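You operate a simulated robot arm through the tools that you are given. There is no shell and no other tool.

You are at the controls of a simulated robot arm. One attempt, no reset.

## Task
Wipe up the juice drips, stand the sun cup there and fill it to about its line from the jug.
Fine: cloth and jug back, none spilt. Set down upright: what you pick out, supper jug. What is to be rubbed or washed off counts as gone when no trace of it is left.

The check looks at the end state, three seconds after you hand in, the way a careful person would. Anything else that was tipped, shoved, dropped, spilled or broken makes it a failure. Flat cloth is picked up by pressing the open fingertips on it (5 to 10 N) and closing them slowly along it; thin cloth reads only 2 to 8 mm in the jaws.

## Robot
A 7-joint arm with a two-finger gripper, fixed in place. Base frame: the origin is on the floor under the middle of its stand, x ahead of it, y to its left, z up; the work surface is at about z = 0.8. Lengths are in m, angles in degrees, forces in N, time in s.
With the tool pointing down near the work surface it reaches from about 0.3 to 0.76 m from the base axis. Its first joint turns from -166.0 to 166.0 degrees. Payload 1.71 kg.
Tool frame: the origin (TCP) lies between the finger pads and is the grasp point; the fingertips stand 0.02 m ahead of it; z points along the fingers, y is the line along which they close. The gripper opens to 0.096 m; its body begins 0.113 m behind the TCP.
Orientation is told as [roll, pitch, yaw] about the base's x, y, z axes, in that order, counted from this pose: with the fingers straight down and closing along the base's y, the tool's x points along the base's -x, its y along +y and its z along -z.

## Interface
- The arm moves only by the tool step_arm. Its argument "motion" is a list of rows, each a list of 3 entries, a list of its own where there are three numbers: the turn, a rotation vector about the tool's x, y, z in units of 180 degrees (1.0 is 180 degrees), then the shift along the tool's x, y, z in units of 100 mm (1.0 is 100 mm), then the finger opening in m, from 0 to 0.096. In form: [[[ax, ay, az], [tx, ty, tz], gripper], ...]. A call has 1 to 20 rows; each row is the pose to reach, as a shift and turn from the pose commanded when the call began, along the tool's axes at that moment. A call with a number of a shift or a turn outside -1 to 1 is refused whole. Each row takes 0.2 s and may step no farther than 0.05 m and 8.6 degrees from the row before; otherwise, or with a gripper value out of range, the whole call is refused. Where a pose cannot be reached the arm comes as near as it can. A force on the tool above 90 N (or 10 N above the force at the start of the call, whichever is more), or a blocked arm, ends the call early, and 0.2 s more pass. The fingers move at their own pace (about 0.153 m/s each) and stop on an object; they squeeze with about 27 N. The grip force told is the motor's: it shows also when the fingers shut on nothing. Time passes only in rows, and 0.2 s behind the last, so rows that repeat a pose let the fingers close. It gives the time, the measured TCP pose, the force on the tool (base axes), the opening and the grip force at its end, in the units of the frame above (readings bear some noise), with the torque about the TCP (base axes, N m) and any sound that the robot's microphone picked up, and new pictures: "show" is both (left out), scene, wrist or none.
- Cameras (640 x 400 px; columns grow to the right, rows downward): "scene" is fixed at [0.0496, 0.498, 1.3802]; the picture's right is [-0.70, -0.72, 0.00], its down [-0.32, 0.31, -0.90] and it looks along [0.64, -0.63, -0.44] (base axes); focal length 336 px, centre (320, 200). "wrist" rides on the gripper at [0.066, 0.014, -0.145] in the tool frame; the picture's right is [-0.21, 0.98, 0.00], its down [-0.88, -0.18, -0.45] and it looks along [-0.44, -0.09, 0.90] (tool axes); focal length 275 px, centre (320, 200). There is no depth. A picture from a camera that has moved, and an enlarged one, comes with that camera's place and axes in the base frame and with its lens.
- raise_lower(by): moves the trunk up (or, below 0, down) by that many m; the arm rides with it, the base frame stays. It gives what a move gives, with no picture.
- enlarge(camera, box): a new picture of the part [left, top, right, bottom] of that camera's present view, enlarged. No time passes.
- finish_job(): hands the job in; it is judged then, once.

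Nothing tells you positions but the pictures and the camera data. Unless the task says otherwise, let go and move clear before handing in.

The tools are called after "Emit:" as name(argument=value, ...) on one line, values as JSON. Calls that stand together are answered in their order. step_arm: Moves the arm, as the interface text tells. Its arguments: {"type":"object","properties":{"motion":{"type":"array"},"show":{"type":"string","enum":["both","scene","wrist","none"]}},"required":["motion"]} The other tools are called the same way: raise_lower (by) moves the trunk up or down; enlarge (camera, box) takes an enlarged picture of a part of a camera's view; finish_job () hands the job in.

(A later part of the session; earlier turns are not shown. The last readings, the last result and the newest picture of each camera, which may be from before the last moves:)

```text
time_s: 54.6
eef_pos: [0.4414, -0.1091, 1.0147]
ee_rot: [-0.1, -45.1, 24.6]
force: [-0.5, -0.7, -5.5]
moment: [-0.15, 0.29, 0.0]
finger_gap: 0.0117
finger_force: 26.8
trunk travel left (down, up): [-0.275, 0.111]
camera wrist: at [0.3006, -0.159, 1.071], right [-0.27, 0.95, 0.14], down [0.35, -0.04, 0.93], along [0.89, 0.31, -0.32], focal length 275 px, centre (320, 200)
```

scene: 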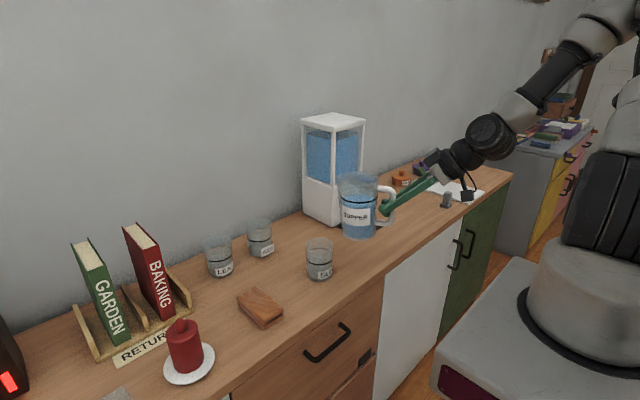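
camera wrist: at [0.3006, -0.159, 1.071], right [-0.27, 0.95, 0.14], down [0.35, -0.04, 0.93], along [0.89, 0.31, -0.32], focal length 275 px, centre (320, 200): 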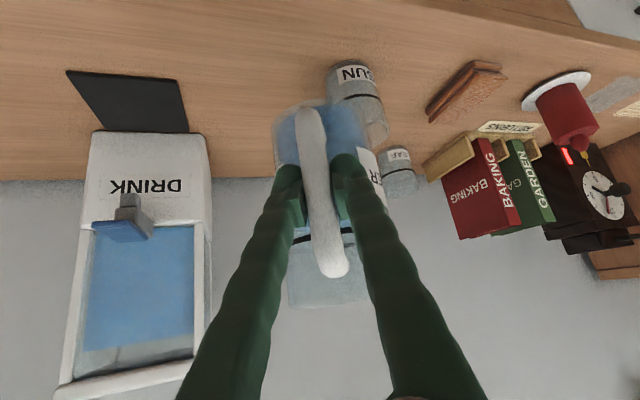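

The finger gap fell from 14.4 to 11.7 mm, so the handle may have shifted in the grip. I'll check before going on.

Emit:
enlarge(camera="wrist", box=[220, 80, 440, 320])

Emit:
enlarge(camera="scene", box=[300, 150, 450, 290])

```text
1.67 times, centred on (330, 200) of wrist
camera zoom: at [0.3006, -0.159, 1.071], right [-0.27, 0.95, 0.14], down [0.35, -0.04, 0.93], along [0.89, 0.31, -0.32], focal length 459 px, centre (303, 200)
```

zoom: 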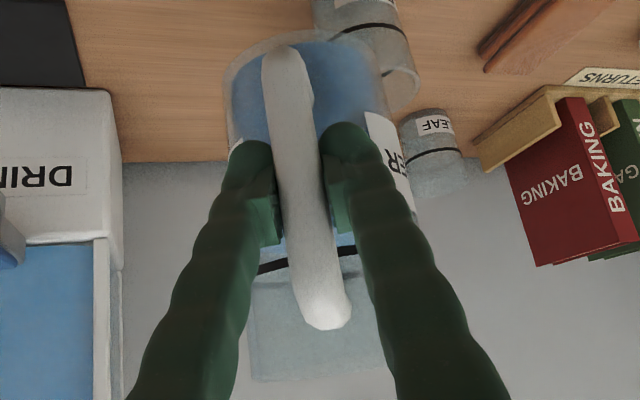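

```text
2.86 times, centred on (375, 220) of scene
camera zoom: at [0.0496, 0.498, 1.3802], right [-0.7, -0.72, 0.0], down [-0.32, 0.31, -0.9], along [0.64, -0.63, -0.44], focal length 960 px, centre (163, 143)
```

zoom: 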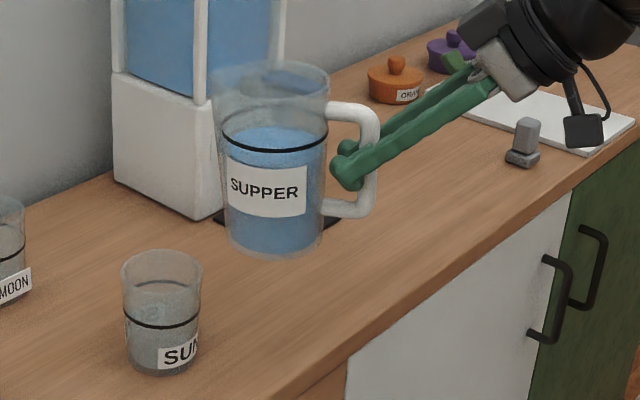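

The jug is still upright; it only turned about 3° around the bar. I'll finish the sideways move more slowly.

Emit:
step_arm(motion=[[[0, 0, 0], [-0.006, 0.035, 0.001], 0.0], [[0, 0, 0], [-0.015, 0.09, 0.001], 0.0], [[0, 0, 0], [-0.025, 0.15, 0.002], 0.0], [[0, 0, 0], [-0.037, 0.22, 0.003], 0.0], [[0, 0, 0], [-0.048, 0.29, 0.005], 0.0], [[0, 0, 0], [-0.06, 0.36, 0.006], 0.0], [[0, 0, 0], [-0.07, 0.42, 0.007], 0.0], [[0, 0, 0], [-0.078, 0.47, 0.008], 0.0], [[0, 0, 0], [-0.083, 0.5, 0.008], 0.0], [[0, 0, 0], [-0.083, 0.5, 0.008], 0.0]], show="both")

Emit:
enlarge(camera="scene", box=[270, 150, 420, 290])

Emit:
enlarge(camera="wrist", box=[220, 60, 440, 320])

```text
time_s: 56.8
eef_pos: [0.4424, -0.0726, 1.0203]
ee_rot: [-0.3, -45.2, 24.7]
force: [0.7, 0.0, -4.5]
moment: [-0.13, 0.29, 0.0]
finger_gap: 0.0116
finger_force: 27.2
out of reach, approached as far as the arm can: row 6, 7, 8, 9, 10
trunk travel left (down, up): [-0.275, 0.111]
camera wrist: at [0.3028, -0.1215, 1.0763], right [-0.27, 0.95, 0.14], down [0.35, -0.04, 0.94], along [0.9, 0.3, -0.32], focal length 275 px, centre (320, 200)
```

scene: 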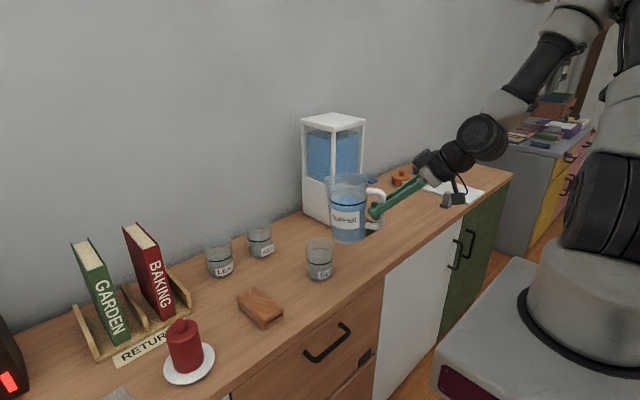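
wrist: 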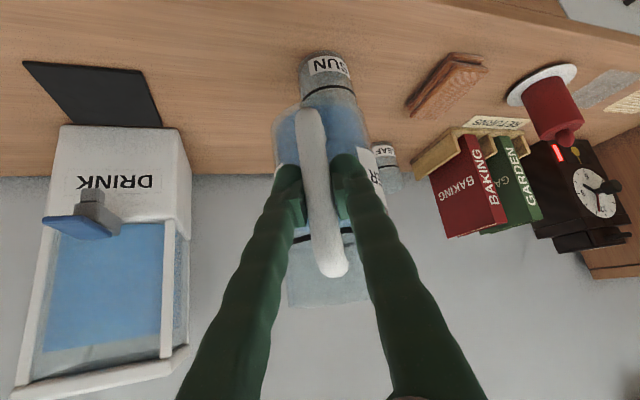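

```text
2.86 times, centred on (345, 220) of scene
camera zoom: at [0.0496, 0.498, 1.3802], right [-0.7, -0.72, 0.0], down [-0.32, 0.31, -0.9], along [0.64, -0.63, -0.44], focal length 960 px, centre (249, 143)
```

zoom: 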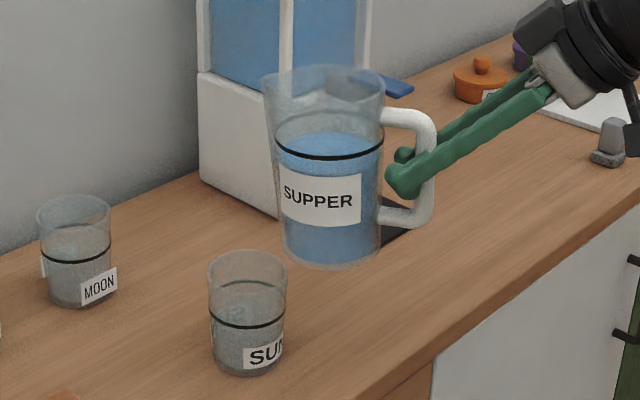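

```text
1.54 times, centred on (330, 190) of wrist
camera zoom: at [0.3028, -0.1215, 1.0763], right [-0.27, 0.95, 0.14], down [0.35, -0.04, 0.94], along [0.9, 0.3, -0.32], focal length 424 px, centre (305, 215)
```

zoom: 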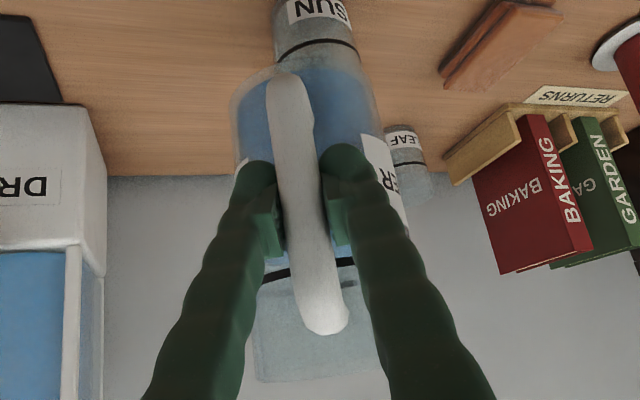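

In this orientation the arm can't come any closer to the base. Tilting the jug brings the hand more upright, so I'll tilt 28° (below the pour angle, I expect) while raising and shifting, with the jug still well above the cup.

Emit:
step_arm(motion=[[[0, 0.015, 0], [-0.03, 0.005, -0.045], 0.0], [[0, 0.03, 0], [-0.07, 0.01, -0.09], 0.0], [[0, 0.045, 0], [-0.1, 0.02, -0.14], 0.0], [[0, 0.06, 0], [-0.14, 0.03, -0.19], 0.0], [[0, 0.075, 0], [-0.17, 0.035, -0.24], 0.0], [[0, 0.09, 0], [-0.2, 0.04, -0.29], 0.0], [[0, 0.105, 0], [-0.24, 0.05, -0.34], 0.0], [[0, 0.12, 0], [-0.28, 0.06, -0.39], 0.0], [[0, 0.135, 0], [-0.31, 0.065, -0.44], 0.0], [[0, 0.15, 0], [-0.34, 0.07, -0.48], 0.0], [[0, 0.156, 0], [-0.356, 0.071, -0.493], 0.0], [[0, 0.156, 0], [-0.356, 0.071, -0.493], 0.0]], show="both")

Emit:
enlarge(camera="scene", box=[260, 130, 420, 290])

Emit:
enlarge(camera="wrist", box=[220, 40, 440, 320])

```text
time_s: 59.4
eef_pos: [0.4305, -0.0667, 1.0795]
ee_rot: [-0.3, -16.9, 24.6]
force: [-0.4, -0.4, -6.3]
moment: [-0.1, 0.18, -0.01]
finger_gap: 0.0119
finger_force: 27.3
trunk travel left (down, up): [-0.275, 0.111]
camera wrist: at [0.3303, -0.0984, 1.1985], right [-0.23, 0.97, 0.06], down [0.72, 0.13, 0.68], along [0.65, 0.19, -0.73], focal length 275 px, centre (320, 200)
```

scene: 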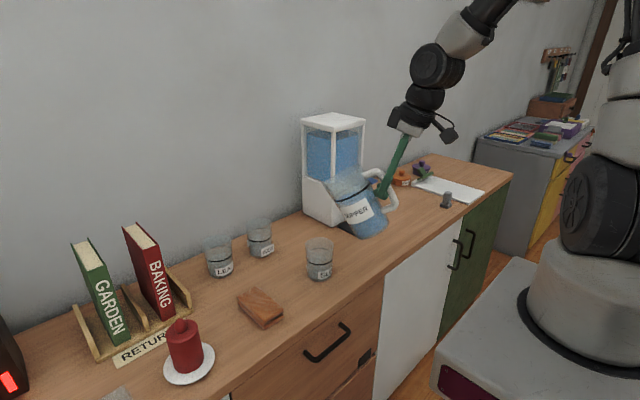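
wrist: 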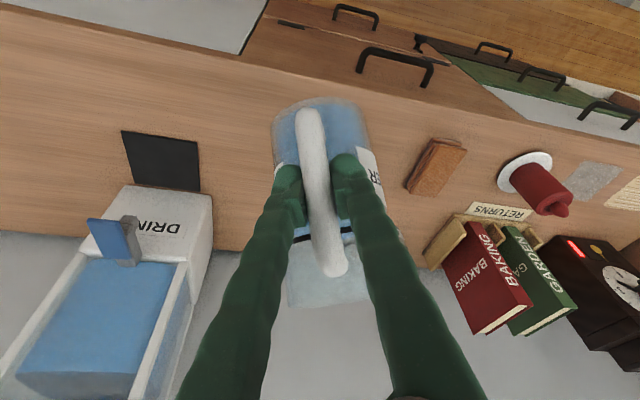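

```text
2.50 times, centred on (340, 210) of scene
camera zoom: at [0.0496, 0.498, 1.3802], right [-0.7, -0.72, 0.0], down [-0.32, 0.31, -0.9], along [0.64, -0.63, -0.44], focal length 840 px, centre (270, 175)
```

zoom: 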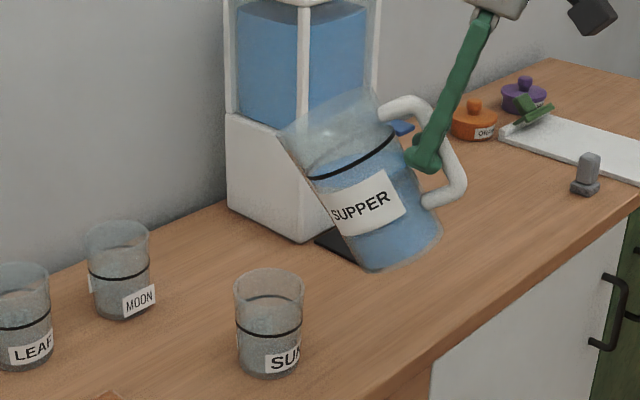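

```text
1.43 times, centred on (330, 180) of wrist
camera zoom: at [0.3303, -0.0984, 1.1985], right [-0.23, 0.97, 0.06], down [0.72, 0.13, 0.68], along [0.65, 0.19, -0.73], focal length 393 px, centre (306, 229)
```

zoom: 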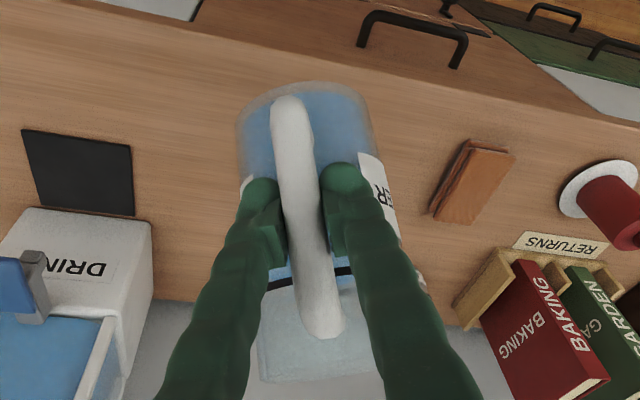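

The jug is held at 28° with nothing pouring yet. I'll zoom in on the spout and cup to line up the spout precisely.

Emit:
enlarge(camera="scene", box=[290, 160, 390, 222])

Emit:
enlarge(camera="scene", box=[280, 225, 380, 287])

```text
6.40 times, centred on (340, 191) of scene
camera zoom: at [0.0496, 0.498, 1.3802], right [-0.7, -0.72, 0.0], down [-0.32, 0.31, -0.9], along [0.64, -0.63, -0.44], focal length 2150 px, centre (192, 258)
```

zoom: 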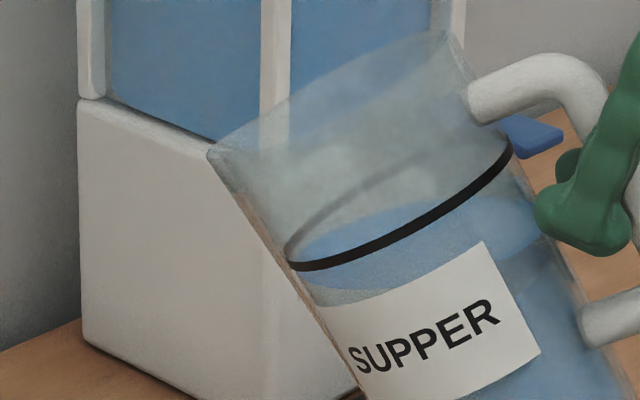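

```text
6.40 times, centred on (330, 256) of scene
camera zoom: at [0.0496, 0.498, 1.3802], right [-0.7, -0.72, 0.0], down [-0.32, 0.31, -0.9], along [0.64, -0.63, -0.44], focal length 2150 px, centre (256, -158)
```

zoom: 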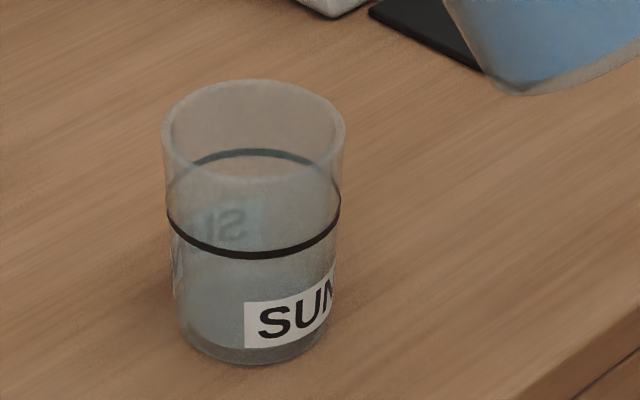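

The spout tip reads near (0.566, −0.010) and the cup centre near (0.562, −0.001), with the cup rim at z ≈ 0.90. I'll tilt to 38°, still below the pour onset by my estimate, and lower the spout to about 4 cm above the rim.

Emit:
step_arm(motion=[[[0, 0.006, 0], [0.03, 0.01, 0.08], 0.0], [[0, 0.014, 0], [0.07, 0.025, 0.2], 0.0], [[0, 0.022, 0], [0.11, 0.04, 0.34], 0.0], [[0, 0.03, 0], [0.16, 0.055, 0.48], 0.0], [[0, 0.038, 0], [0.21, 0.07, 0.62], 0.0], [[0, 0.046, 0], [0.25, 0.085, 0.75], 0.0], [[0, 0.051, 0], [0.28, 0.095, 0.85], 0.0], [[0, 0.0544, 0], [0.299, 0.099, 0.922], 0.0], [[0, 0.0544, 0], [0.299, 0.099, 0.922], 0.0]], show="both")

Emit:
enlarge(camera="scene", box=[280, 190, 400, 290])

Emit:
enlarge(camera="wrist", box=[220, 60, 440, 320])

```text
time_s: 61.4
eef_pos: [0.4223, -0.0588, 0.9836]
ee_rot: [-0.2, -7.1, 24.6]
force: [0.6, 0.2, -5.1]
moment: [-0.06, 0.13, -0.02]
finger_gap: 0.0116
finger_force: 26.7
trunk travel left (down, up): [-0.275, 0.111]
camera wrist: at [0.3424, -0.0819, 1.1194], right [-0.22, 0.98, 0.02], down [0.82, 0.17, 0.55], along [0.53, 0.14, -0.83], focal length 275 px, centre (320, 200)
```

scene: 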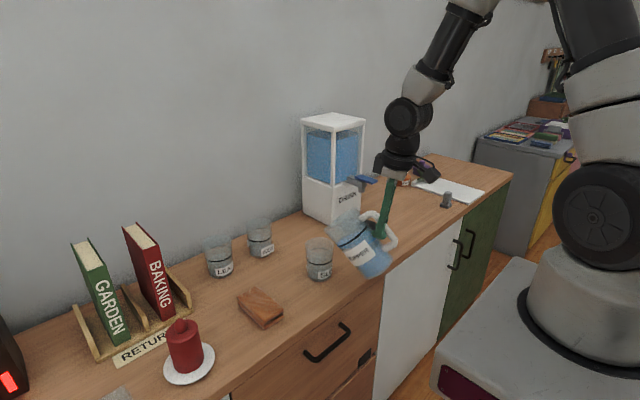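
wrist: 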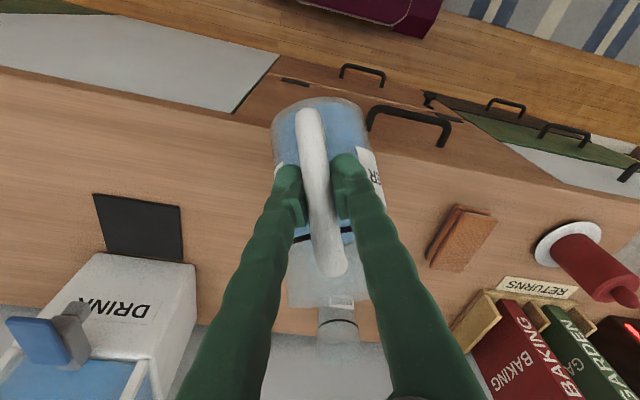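

```text
4.00 times, centred on (340, 240) of scene
camera zoom: at [0.0496, 0.498, 1.3802], right [-0.7, -0.72, 0.0], down [-0.32, 0.31, -0.9], along [0.64, -0.63, -0.44], focal length 1344 px, centre (240, 40)
```

zoom: 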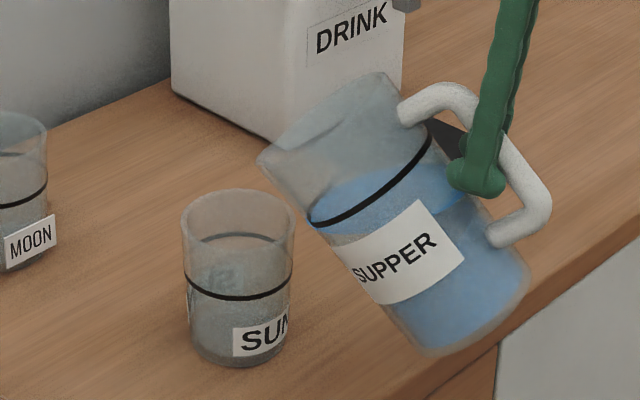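

```text
1.54 times, centred on (330, 190) of wrist
camera zoom: at [0.3424, -0.0819, 1.1194], right [-0.22, 0.98, 0.02], down [0.82, 0.17, 0.55], along [0.53, 0.14, -0.83], focal length 424 px, centre (305, 215)
```

zoom: 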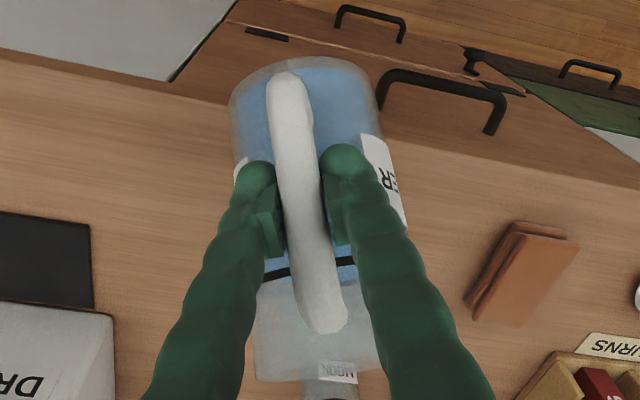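

The spout is about 15 mm short of the cup centre along its heading. I'll correct forward by 10 mm with a small sideways shift while tilting slowly to 44°.

Emit:
step_arm(motion=[[[0, 0.004, 0], [-0.02, 0.005, -0.005], 0.0], [[0, 0.008, 0], [-0.04, 0.01, -0.015], 0.0], [[0, 0.013, 0], [-0.06, 0.015, -0.025], 0.0], [[0, 0.018, 0], [-0.08, 0.02, -0.035], 0.0], [[0, 0.023, 0], [-0.105, 0.025, -0.046], 0.0], [[0, 0.028, 0], [-0.13, 0.03, -0.057], 0.0], [[0, 0.0333, 0], [-0.148, 0.03, -0.066], 0.0], [[0, 0.0333, 0], [-0.148, 0.03, -0.066], 0.0]], show="both")

Emit:
enlarge(camera="scene", box=[280, 190, 400, 290])

```text
time_s: 63.2
eef_pos: [0.435, -0.0511, 0.9926]
ee_rot: [0.0, -1.2, 24.5]
force: [0.0, -0.1, -5.7]
moment: [-0.07, 0.12, 0.03]
finger_gap: 0.0117
finger_force: 26.9
trunk travel left (down, up): [-0.275, 0.111]
camera wrist: at [0.3676, -0.0679, 1.1356], right [-0.22, 0.98, 0.0], down [0.87, 0.19, 0.46], along [0.45, 0.1, -0.89], focal length 275 px, centre (320, 200)
```

scene: 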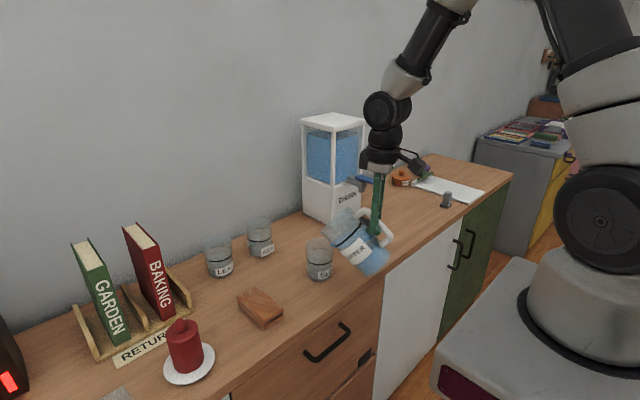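
wrist: 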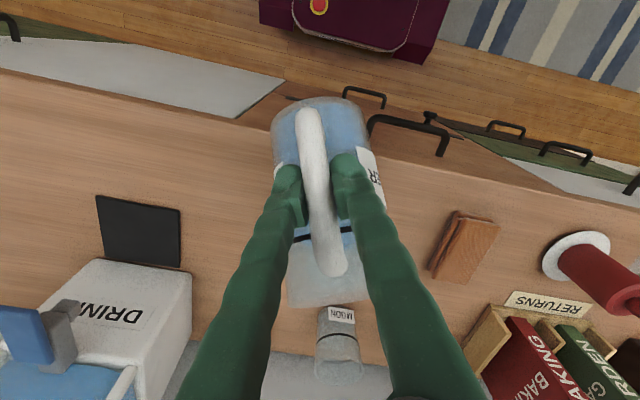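

```text
4.00 times, centred on (340, 240) of scene
camera zoom: at [0.0496, 0.498, 1.3802], right [-0.7, -0.72, 0.0], down [-0.32, 0.31, -0.9], along [0.64, -0.63, -0.44], focal length 1344 px, centre (240, 40)
```

zoom: 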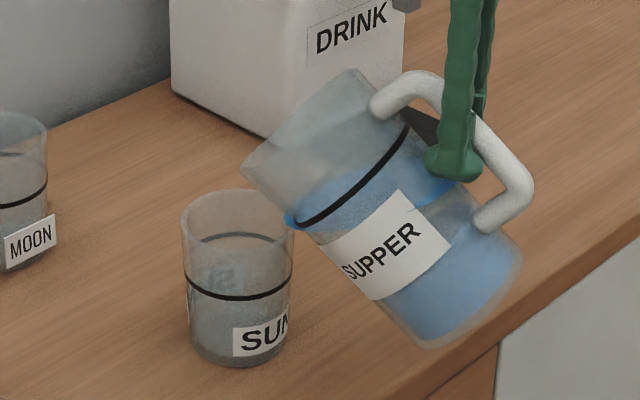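

The spout now lines up laterally with the cup centre, within about 3 mm. I'll check the other direction with a zoom on the wrist view before pouring.

Emit:
enlarge(camera="wrist", box=[270, 200, 400, 330])

Emit:
enlarge(camera="scene", box=[310, 200, 390, 260])

```text
3.08 times, centred on (335, 265) of wrist
camera zoom: at [0.3676, -0.0679, 1.1356], right [-0.22, 0.98, 0.0], down [0.87, 0.19, 0.46], along [0.45, 0.1, -0.89], focal length 847 px, centre (274, 0)
```

zoom: 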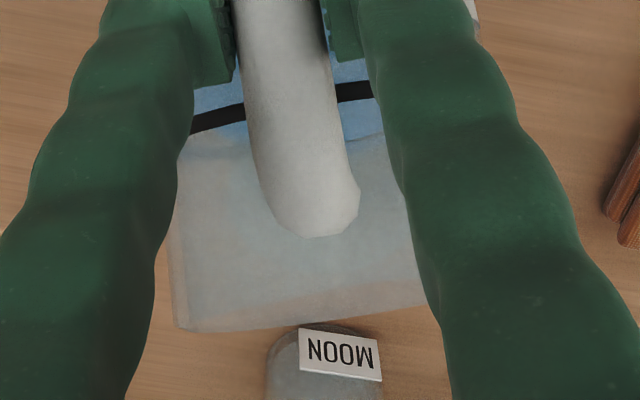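

```text
6.67 times, centred on (350, 230) of scene
camera zoom: at [0.0496, 0.498, 1.3802], right [-0.7, -0.72, 0.0], down [-0.32, 0.31, -0.9], along [0.64, -0.63, -0.44], focal length 2240 px, centre (120, 0)
```

zoom: 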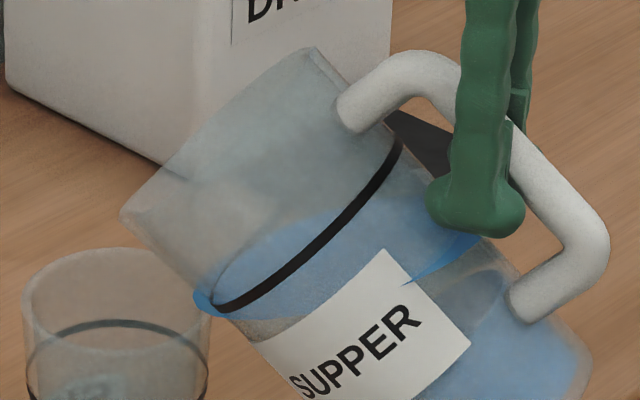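

The spout tip is within about 4 mm of the cup centre and about 4 cm above the rim. The liquid level is still about 3 cm below the tip. I'll tilt slowly to 54°, keeping the tip in place.

Emit:
step_arm(motion=[[[0, 0.0056, 0], [-0.01, -0.005, -0.022], 0.0], [[0, 0.0111, 0], [-0.02, -0.01, -0.044], 0.0], [[0, 0.0167, 0], [-0.031, -0.015, -0.065], 0.0], [[0, 0.0222, 0], [-0.042, -0.02, -0.086], 0.0], [[0, 0.0278, 0], [-0.053, -0.025, -0.106], 0.0], [[0, 0.0333, 0], [-0.065, -0.03, -0.126], 0.0], [[0, 0.0389, 0], [-0.077, -0.03, -0.145], 0.0], [[0, 0.0444, 0], [-0.089, -0.03, -0.164], 0.0], [[0, 0.05, 0], [-0.101, -0.03, -0.182], 0.0], [[0, 0.0556, 0], [-0.113, -0.03, -0.2], 0.0], [[0, 0.0556, 0], [-0.113, -0.03, -0.2], 0.0]], show="scene")

Emit:
enlarge(camera="scene", box=[280, 190, 400, 290])

```text
time_s: 65.6
eef_pos: [0.4462, -0.0485, 1.0124]
ee_rot: [-0.1, 8.8, 24.5]
force: [0.9, 0.9, -5.7]
moment: [-0.06, 0.08, 0.02]
finger_gap: 0.0116
finger_force: 27.0
trunk travel left (down, up): [-0.275, 0.111]
```

scene: 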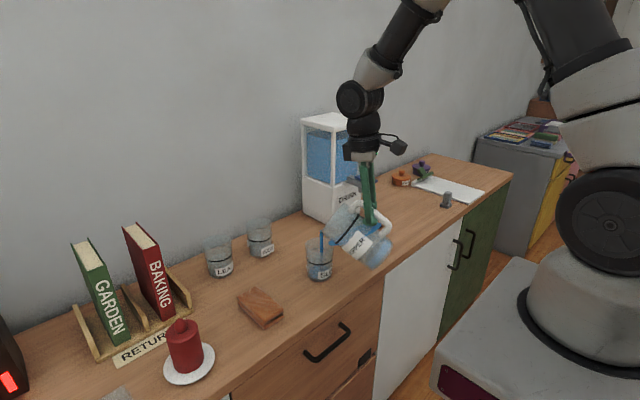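

```text
4.00 times, centred on (340, 240) of scene
camera zoom: at [0.0496, 0.498, 1.3802], right [-0.7, -0.72, 0.0], down [-0.32, 0.31, -0.9], along [0.64, -0.63, -0.44], focal length 1344 px, centre (240, 40)
```

zoom: 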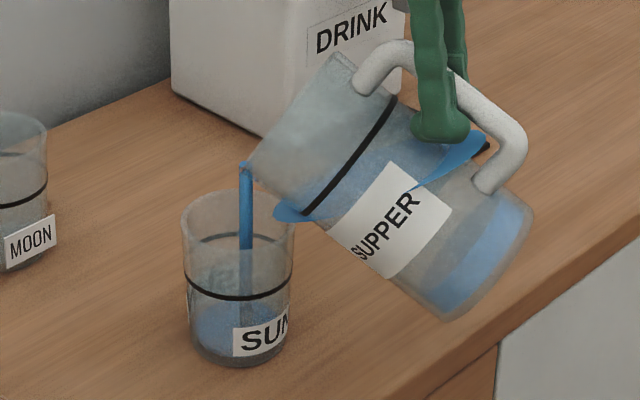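

It is pouring, and the stream falls cleanly into the cup's centre. I'll look at the level closely (no time passes in between).

Emit:
enlarge(camera="scene", box=[295, 228, 345, 285])

```text
7.02 times, centred on (320, 256) of scene
camera zoom: at [0.0496, 0.498, 1.3802], right [-0.7, -0.72, 0.0], down [-0.32, 0.31, -0.9], along [0.64, -0.63, -0.44], focal length 2358 px, centre (320, -196)
```

zoom: 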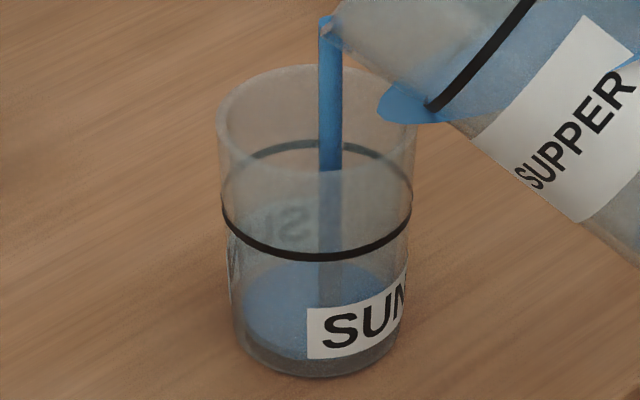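

Only a few millimetres have gone in so far. I'll hold this pose for a short moment to gauge the flow rate.

Emit:
step_arm(motion=[[[0, 0, 0], [0, 0, 0], 0.0], [[0, 0, 0], [0, 0, 0], 0.0]], show="none")

Emit:
enlarge(camera="scene", box=[295, 228, 345, 285])

```text
time_s: 66.2
eef_pos: [0.4448, -0.0475, 1.0123]
ee_rot: [0.1, 8.8, 24.5]
force: [-0.5, -0.3, -5.1]
moment: [-0.04, 0.07, -0.02]
finger_gap: 0.0115
finger_force: 26.9
trunk travel left (down, up): [-0.275, 0.111]
```

```text
7.02 times, centred on (320, 256) of scene
camera zoom: at [0.0496, 0.498, 1.3802], right [-0.7, -0.72, 0.0], down [-0.32, 0.31, -0.9], along [0.64, -0.63, -0.44], focal length 2358 px, centre (320, -196)
```

zoom: 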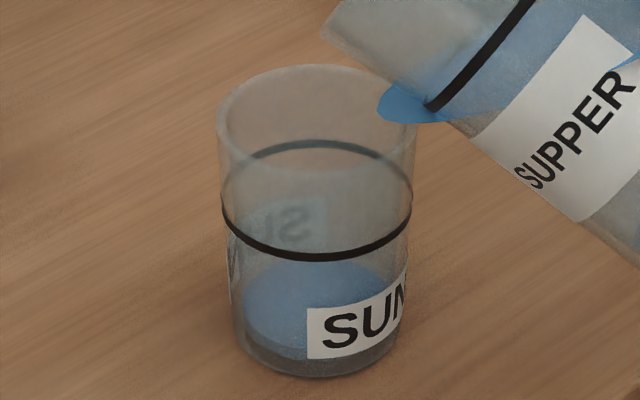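

The flow stops by itself at a given tilt, so I can meter it by angle. I'll tilt about 4° more and let it settle.

Emit:
step_arm(motion=[[[0, 0.006, 0], [-0.015, 0, -0.023], 0.0], [[0, 0.0115, 0], [-0.03, 0, -0.046], 0.0], [[0, 0.017, 0], [-0.045, 0, -0.07], 0.0], [[0, 0.0228, 0], [-0.061, 0, -0.092], 0.0], [[0, 0.0228, 0], [-0.061, 0, -0.092], 0.0], [[0, 0.0228, 0], [-0.061, 0, -0.092], 0.0]], show="none")

Emit:
enlarge(camera="scene", box=[295, 228, 345, 285])

Emit:
enlarge(camera="scene", box=[280, 190, 400, 290])

```text
time_s: 67.6
eef_pos: [0.4527, -0.0455, 1.0194]
ee_rot: [0.1, 12.9, 24.5]
force: [-0.2, -0.4, -5.0]
moment: [-0.03, 0.03, 0.03]
finger_gap: 0.0119
finger_force: 26.9
trunk travel left (down, up): [-0.275, 0.111]
```

```text
7.02 times, centred on (320, 256) of scene
camera zoom: at [0.0496, 0.498, 1.3802], right [-0.7, -0.72, 0.0], down [-0.32, 0.31, -0.9], along [0.64, -0.63, -0.44], focal length 2358 px, centre (320, -196)
```

zoom: 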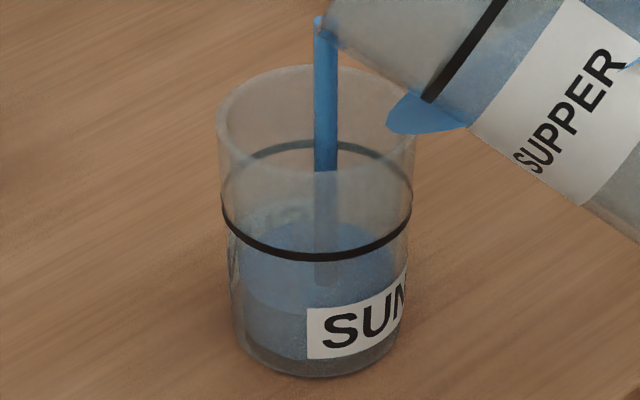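

```text
4.00 times, centred on (340, 240) of scene
camera zoom: at [0.0496, 0.498, 1.3802], right [-0.7, -0.72, 0.0], down [-0.32, 0.31, -0.9], along [0.64, -0.63, -0.44], focal length 1344 px, centre (240, 40)
```

zoom: 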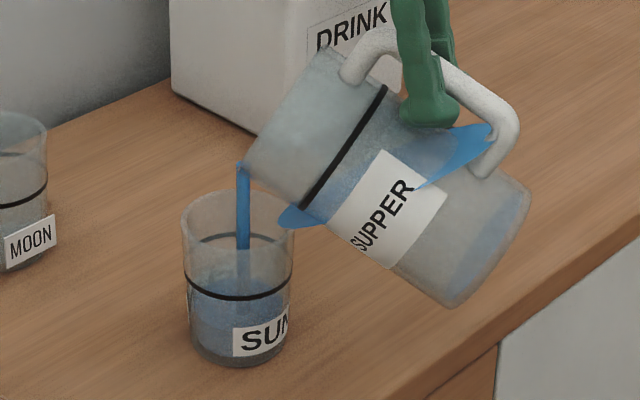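

The level is about half-way to the line and still flowing. I'll hold and re-check.

Emit:
step_arm(motion=[[[0, 0, 0], [0, 0, 0], 0.0]], show="none")

Emit:
enlarge(camera="scene", box=[295, 228, 345, 285])

```text
time_s: 68.0
eef_pos: [0.4521, -0.0457, 1.022]
ee_rot: [0.0, 12.9, 24.6]
force: [0.3, -0.8, -4.9]
moment: [-0.02, 0.04, 0.03]
finger_gap: 0.0116
finger_force: 26.8
trunk travel left (down, up): [-0.275, 0.111]
```

```text
7.02 times, centred on (320, 256) of scene
camera zoom: at [0.0496, 0.498, 1.3802], right [-0.7, -0.72, 0.0], down [-0.32, 0.31, -0.9], along [0.64, -0.63, -0.44], focal length 2358 px, centre (320, -196)
```

zoom: 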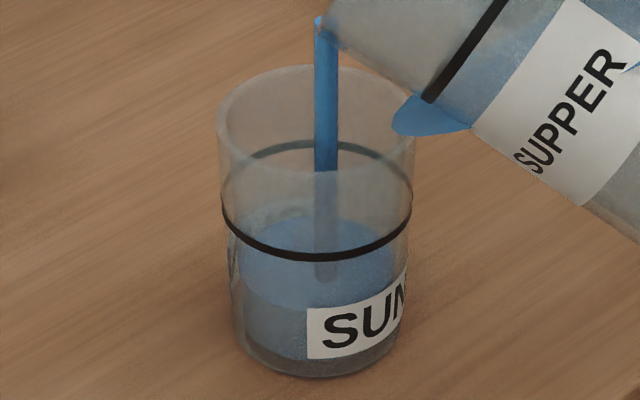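

Emit:
step_arm(motion=[[[0, 0, 0], [0, 0, 0], 0.0], [[0, 0, 0], [0, 0, 0], 0.0]], show="none")

Emit:
enlarge(camera="scene", box=[295, 228, 345, 285])

```text
time_s: 68.6
eef_pos: [0.4525, -0.0462, 1.0208]
ee_rot: [0.0, 12.9, 24.6]
force: [0.8, -0.4, -5.1]
moment: [-0.03, 0.07, 0.03]
finger_gap: 0.0116
finger_force: 27.6
trunk travel left (down, up): [-0.275, 0.111]
```

```text
7.02 times, centred on (320, 256) of scene
camera zoom: at [0.0496, 0.498, 1.3802], right [-0.7, -0.72, 0.0], down [-0.32, 0.31, -0.9], along [0.64, -0.63, -0.44], focal length 2358 px, centre (320, -196)
```

zoom: 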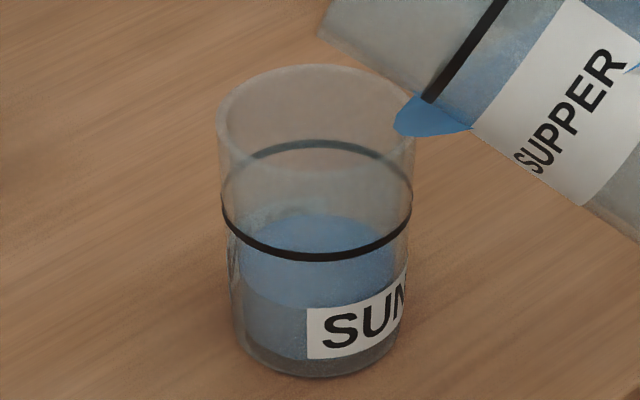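

The flow stopped at 58°, with about 27 mm still to go to the line. I'll tilt 3° more and settle.

Emit:
step_arm(motion=[[[0, 0.0056, 0], [-0.01, 0, -0.022], 0.0], [[0, 0.0111, 0], [-0.02, 0, -0.045], 0.0], [[0, 0.0167, 0], [-0.03, 0, -0.067], 0.0], [[0, 0.0167, 0], [-0.03, 0, -0.067], 0.0], [[0, 0.0167, 0], [-0.03, 0, -0.067], 0.0], [[0, 0.0167, 0], [-0.03, 0, -0.067], 0.0], [[0, 0.0167, 0], [-0.03, 0, -0.067], 0.0]], show="none")

Emit:
enlarge(camera="scene", box=[295, 228, 345, 285])

Emit:
enlarge(camera="scene", box=[280, 190, 400, 290])

```text
time_s: 70.2
eef_pos: [0.4563, -0.0433, 1.0266]
ee_rot: [0.0, 15.8, 24.5]
force: [-0.3, 0.4, -4.0]
moment: [0.02, 0.0, 0.0]
finger_gap: 0.0116
finger_force: 26.7
trunk travel left (down, up): [-0.275, 0.111]
```

```text
7.02 times, centred on (320, 256) of scene
camera zoom: at [0.0496, 0.498, 1.3802], right [-0.7, -0.72, 0.0], down [-0.32, 0.31, -0.9], along [0.64, -0.63, -0.44], focal length 2358 px, centre (320, -196)
```

zoom: 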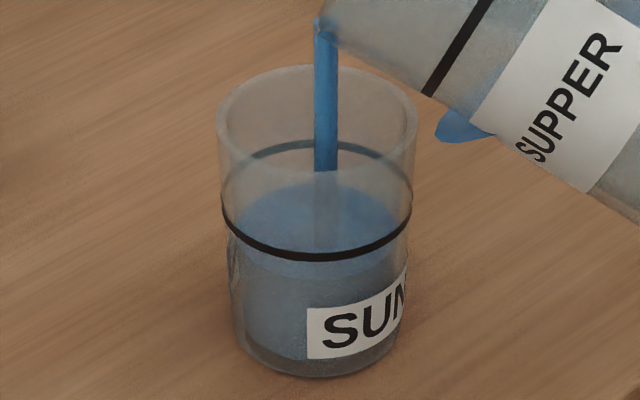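

```text
4.00 times, centred on (340, 240) of scene
camera zoom: at [0.0496, 0.498, 1.3802], right [-0.7, -0.72, 0.0], down [-0.32, 0.31, -0.9], along [0.64, -0.63, -0.44], focal length 1344 px, centre (240, 40)
```

zoom: 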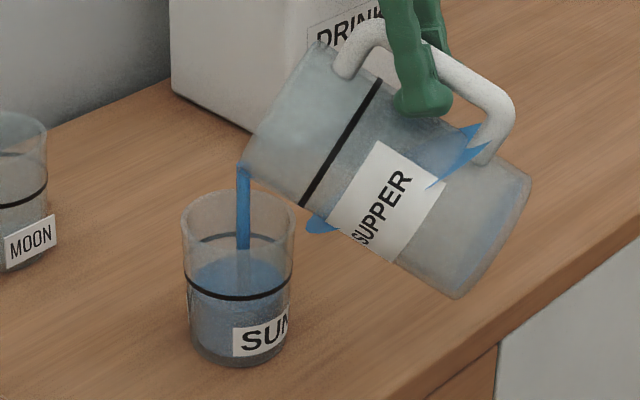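

The level is climbing, about 16 mm below the line and still flowing. I'll hold a little.

Emit:
step_arm(motion=[[[0, 0, 0], [0, 0, 0], 0.0], [[0, 0, 0], [0, 0, 0], 0.0], [[0, 0, 0], [0, 0, 0], 0.0]], show="none")

Emit:
enlarge(camera="scene", box=[295, 228, 345, 285])

```text
time_s: 71.0
eef_pos: [0.4563, -0.0443, 1.0262]
ee_rot: [0.0, 15.9, 24.4]
force: [-1.2, -0.5, -3.9]
moment: [0.01, 0.02, 0.01]
finger_gap: 0.0115
finger_force: 26.8
trunk travel left (down, up): [-0.275, 0.111]
```

```text
7.02 times, centred on (320, 256) of scene
camera zoom: at [0.0496, 0.498, 1.3802], right [-0.7, -0.72, 0.0], down [-0.32, 0.31, -0.9], along [0.64, -0.63, -0.44], focal length 2358 px, centre (320, -196)
```

zoom: 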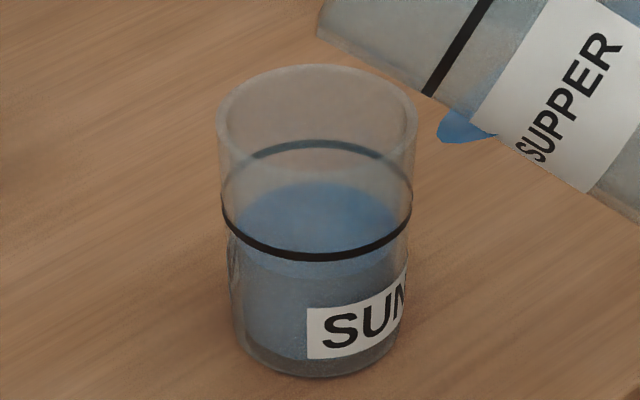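

It stopped about 13 mm below the line. I'll tilt 2° more and settle.

Emit:
step_arm(motion=[[[0, 0.0056, 0], [-0.01, 0, -0.023], 0.0], [[0, 0.0111, 0], [-0.02, 0, -0.047], 0.0], [[0, 0.0111, 0], [-0.02, 0, -0.047], 0.0], [[0, 0.0111, 0], [-0.02, 0, -0.047], 0.0], [[0, 0.0111, 0], [-0.02, 0, -0.047], 0.0], [[0, 0.0111, 0], [-0.02, 0, -0.047], 0.0], [[0, 0.0111, 0], [-0.02, 0, -0.047], 0.0]], show="none")

Emit:
enlarge(camera="scene", box=[295, 228, 345, 285])

```text
time_s: 72.6
eef_pos: [0.46, -0.043, 1.0305]
ee_rot: [0.0, 17.9, 24.4]
force: [-0.6, 0.5, -4.1]
moment: [-0.03, 0.01, 0.02]
finger_gap: 0.0117
finger_force: 26.5
trunk travel left (down, up): [-0.275, 0.111]
```

```text
7.02 times, centred on (320, 256) of scene
camera zoom: at [0.0496, 0.498, 1.3802], right [-0.7, -0.72, 0.0], down [-0.32, 0.31, -0.9], along [0.64, -0.63, -0.44], focal length 2358 px, centre (320, -196)
```

zoom: 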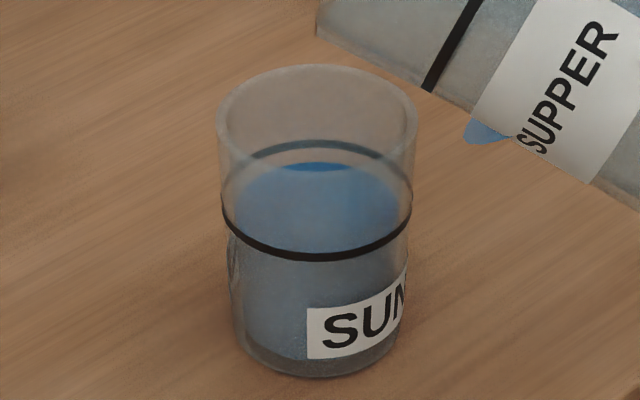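

About 5 mm below the line now. One more small tilt of 1.2° should bring it to the line.

Emit:
step_arm(motion=[[[0, 0.0034, 0], [-0.006, 0, -0.014], 0.0], [[0, 0.0067, 0], [-0.011, 0, -0.028], 0.0], [[0, 0.0067, 0], [-0.011, 0, -0.028], 0.0], [[0, 0.0067, 0], [-0.011, 0, -0.028], 0.0], [[0, 0.0067, 0], [-0.011, 0, -0.028], 0.0], [[0, 0.0067, 0], [-0.011, 0, -0.028], 0.0]], show="none")

Emit:
enlarge(camera="scene", box=[295, 228, 345, 285])

```text
time_s: 74.0
eef_pos: [0.4621, -0.0418, 1.0332]
ee_rot: [0.0, 19.1, 24.5]
force: [-0.3, -0.4, -4.0]
moment: [0.0, 0.06, 0.01]
finger_gap: 0.0115
finger_force: 26.7
trunk travel left (down, up): [-0.275, 0.111]
```

```text
7.02 times, centred on (320, 256) of scene
camera zoom: at [0.0496, 0.498, 1.3802], right [-0.7, -0.72, 0.0], down [-0.32, 0.31, -0.9], along [0.64, -0.63, -0.44], focal length 2358 px, centre (320, -196)
```

zoom: 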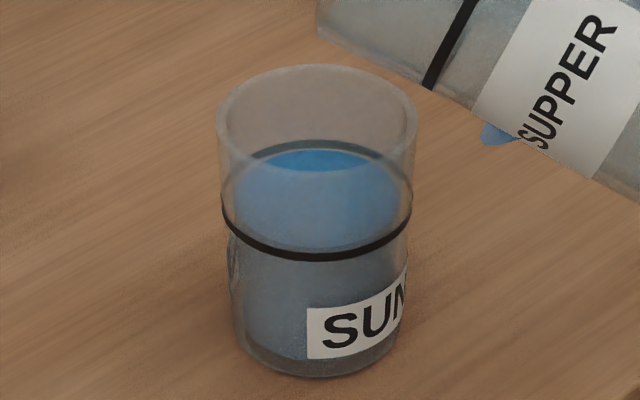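

The liquid is level with the line. I'll tilt the jug back gradually while raising it clear of the cup.

Emit:
step_arm(motion=[[[0, -0.0112, 0], [0.03, 0, 0.0], 0.0], [[0, -0.0224, 0], [0.065, 0, 0.0], 0.0], [[0, -0.0337, 0], [0.1, 0, -0.01], 0.0], [[0, -0.0449, 0], [0.135, 0, -0.03], 0.0], [[0, -0.0561, 0], [0.17, 0, -0.06], 0.0], [[0, -0.0673, 0], [0.205, 0, -0.09], 0.0], [[0, -0.0785, 0], [0.245, 0, -0.13], 0.0], [[0, -0.0898, 0], [0.285, 0, -0.17], 0.0], [[0, -0.101, 0], [0.325, 0, -0.22], 0.0], [[0, -0.1122, 0], [0.368, 0, -0.27], 0.0], [[0, -0.1122, 0], [0.368, 0, -0.27], 0.0]], show="scene")

Emit:
enlarge(camera="scene", box=[280, 170, 420, 290])

```text
time_s: 76.4
eef_pos: [0.4389, -0.0534, 1.0701]
ee_rot: [-0.1, -1.2, 24.5]
force: [0.7, -0.9, -3.2]
moment: [0.0, 0.11, -0.03]
finger_gap: 0.0116
finger_force: 26.5
trunk travel left (down, up): [-0.275, 0.111]
```

scene: 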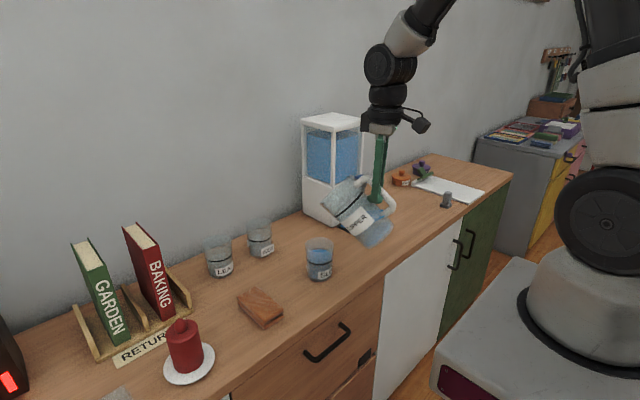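

```text
3.33 times, centred on (350, 230) of scene
camera zoom: at [0.0496, 0.498, 1.3802], right [-0.7, -0.72, 0.0], down [-0.32, 0.31, -0.9], along [0.64, -0.63, -0.44], focal length 1120 px, centre (220, 100)
```

zoom: 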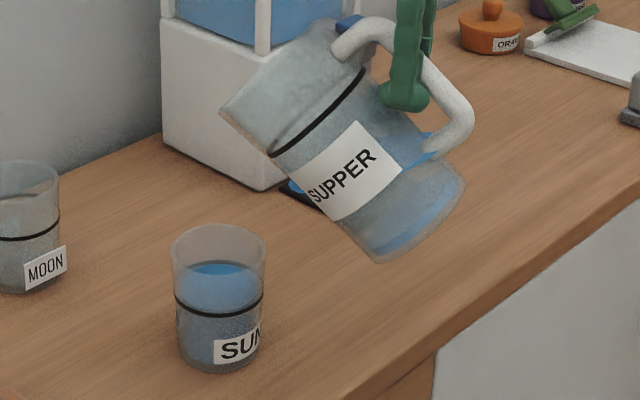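

No drips, and the cup holds its level. I'll move the jug back toward its place, bringing it upright along the way, slowly.

Emit:
step_arm(motion=[[[0, -0.01, 0], [0.01, -0.02, 0.01], 0.0], [[0, -0.02, 0], [0.025, -0.06, 0.02], 0.0], [[0, -0.03, 0], [0.04, -0.12, 0.03], 0.0], [[0, -0.041, 0], [0.055, -0.19, 0.045], 0.0], [[0, -0.052, 0], [0.07, -0.26, 0.06], 0.0], [[0, -0.063, 0], [0.085, -0.33, 0.075], 0.0], [[0, -0.074, 0], [0.1, -0.41, 0.09], 0.0], [[0, -0.085, 0], [0.12, -0.49, 0.1], 0.0], [[0, -0.096, 0], [0.14, -0.57, 0.115], 0.0], [[0, -0.107, 0], [0.155, -0.65, 0.13], 0.0], [[0, -0.116, 0], [0.17, -0.72, 0.14], 0.0], [[0, -0.122, 0], [0.18, -0.76, 0.15], 0.0], [[0, -0.122, 0], [0.18, -0.76, 0.15], 0.0]], show="scene")

```text
time_s: 79.2
eef_pos: [0.4557, -0.1298, 1.0546]
ee_rot: [0.0, -22.9, 24.6]
force: [0.3, -0.5, -3.6]
moment: [-0.08, 0.18, 0.02]
finger_gap: 0.0115
finger_force: 26.7
trunk travel left (down, up): [-0.275, 0.111]
```

scene: 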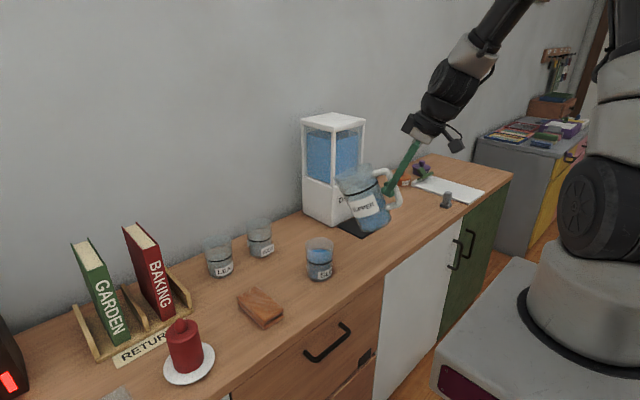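

Emit:
step_arm(motion=[[[0, -0.01, 0], [0.015, -0.02, 0.005], 0.0], [[0, -0.02, 0], [0.035, -0.06, 0.015], 0.0], [[0, -0.03, 0], [0.06, -0.12, 0.025], 0.0], [[0, -0.041, 0], [0.085, -0.19, 0.04], 0.0], [[0, -0.052, 0], [0.11, -0.26, 0.055], 0.0], [[0, -0.063, 0], [0.135, -0.33, 0.07], 0.0], [[0, -0.074, 0], [0.16, -0.41, 0.085], 0.0], [[0, -0.085, 0], [0.19, -0.49, 0.1], 0.0], [[0, -0.096, 0], [0.22, -0.57, 0.115], 0.0], [[0, -0.107, 0], [0.245, -0.65, 0.13], 0.0], [[0, -0.116, 0], [0.27, -0.71, 0.14], 0.0], [[0, -0.1233, 0], [0.283, -0.75, 0.148], 0.0], [[0, -0.1233, 0], [0.283, -0.75, 0.148], 0.0]], show="both")

Emit:
enlarge(camera="scene", box=[300, 150, 440, 270])

Emit:
enlarge(camera="wrist", box=[220, 60, 440, 320])

```text
time_s: 82.0
eef_pos: [0.4667, -0.2062, 1.0312]
ee_rot: [-0.1, -45.2, 24.5]
force: [0.1, 1.0, -3.8]
moment: [-0.09, 0.2, -0.01]
finger_gap: 0.0113
finger_force: 27.2
trunk travel left (down, up): [-0.275, 0.111]
camera wrist: at [0.3257, -0.2562, 1.0856], right [-0.27, 0.95, 0.14], down [0.35, -0.04, 0.94], along [0.9, 0.31, -0.32], focal length 275 px, centre (320, 200)
```

scene: 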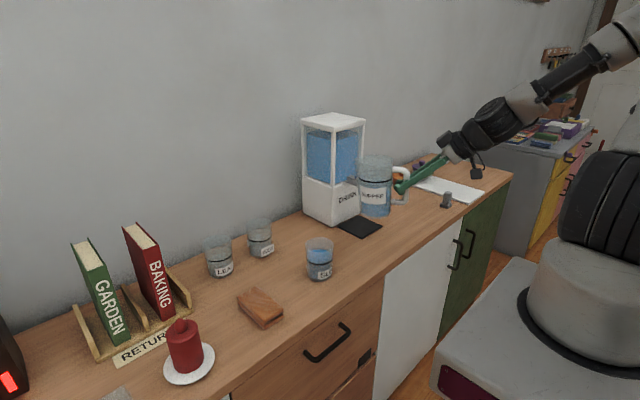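
wrist: 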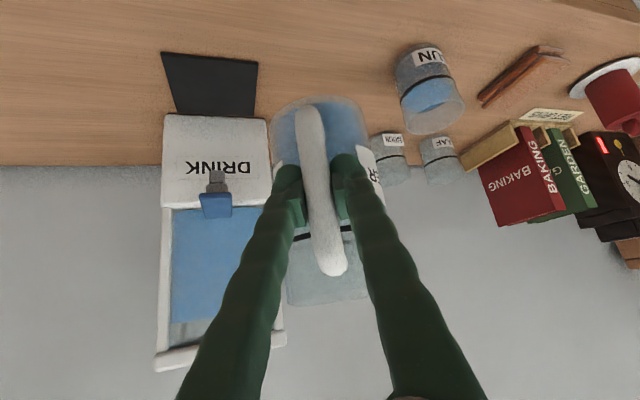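

```text
3.33 times, centred on (370, 210) of scene
camera zoom: at [0.0496, 0.498, 1.3802], right [-0.7, -0.72, 0.0], down [-0.32, 0.31, -0.9], along [0.64, -0.63, -0.44], focal length 1120 px, centre (153, 167)
```

zoom: 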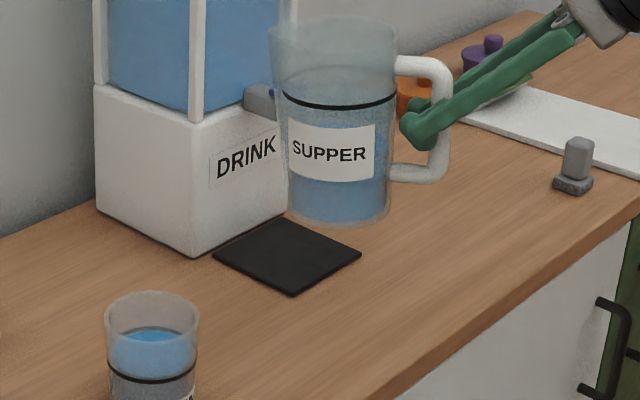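

```text
1.54 times, centred on (330, 190) of wrist
camera zoom: at [0.3257, -0.2562, 1.0856], right [-0.27, 0.95, 0.14], down [0.35, -0.04, 0.94], along [0.9, 0.31, -0.32], focal length 424 px, centre (305, 215)
```

zoom: 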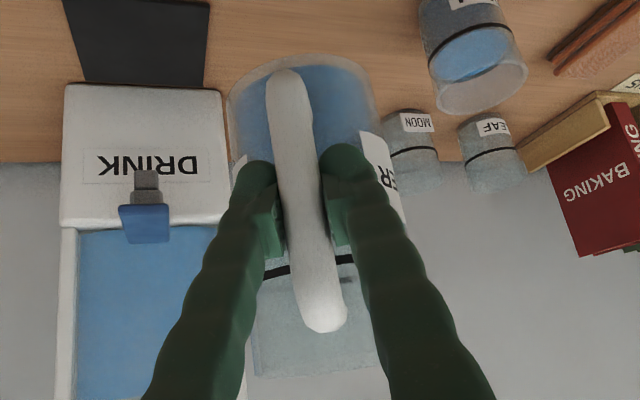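

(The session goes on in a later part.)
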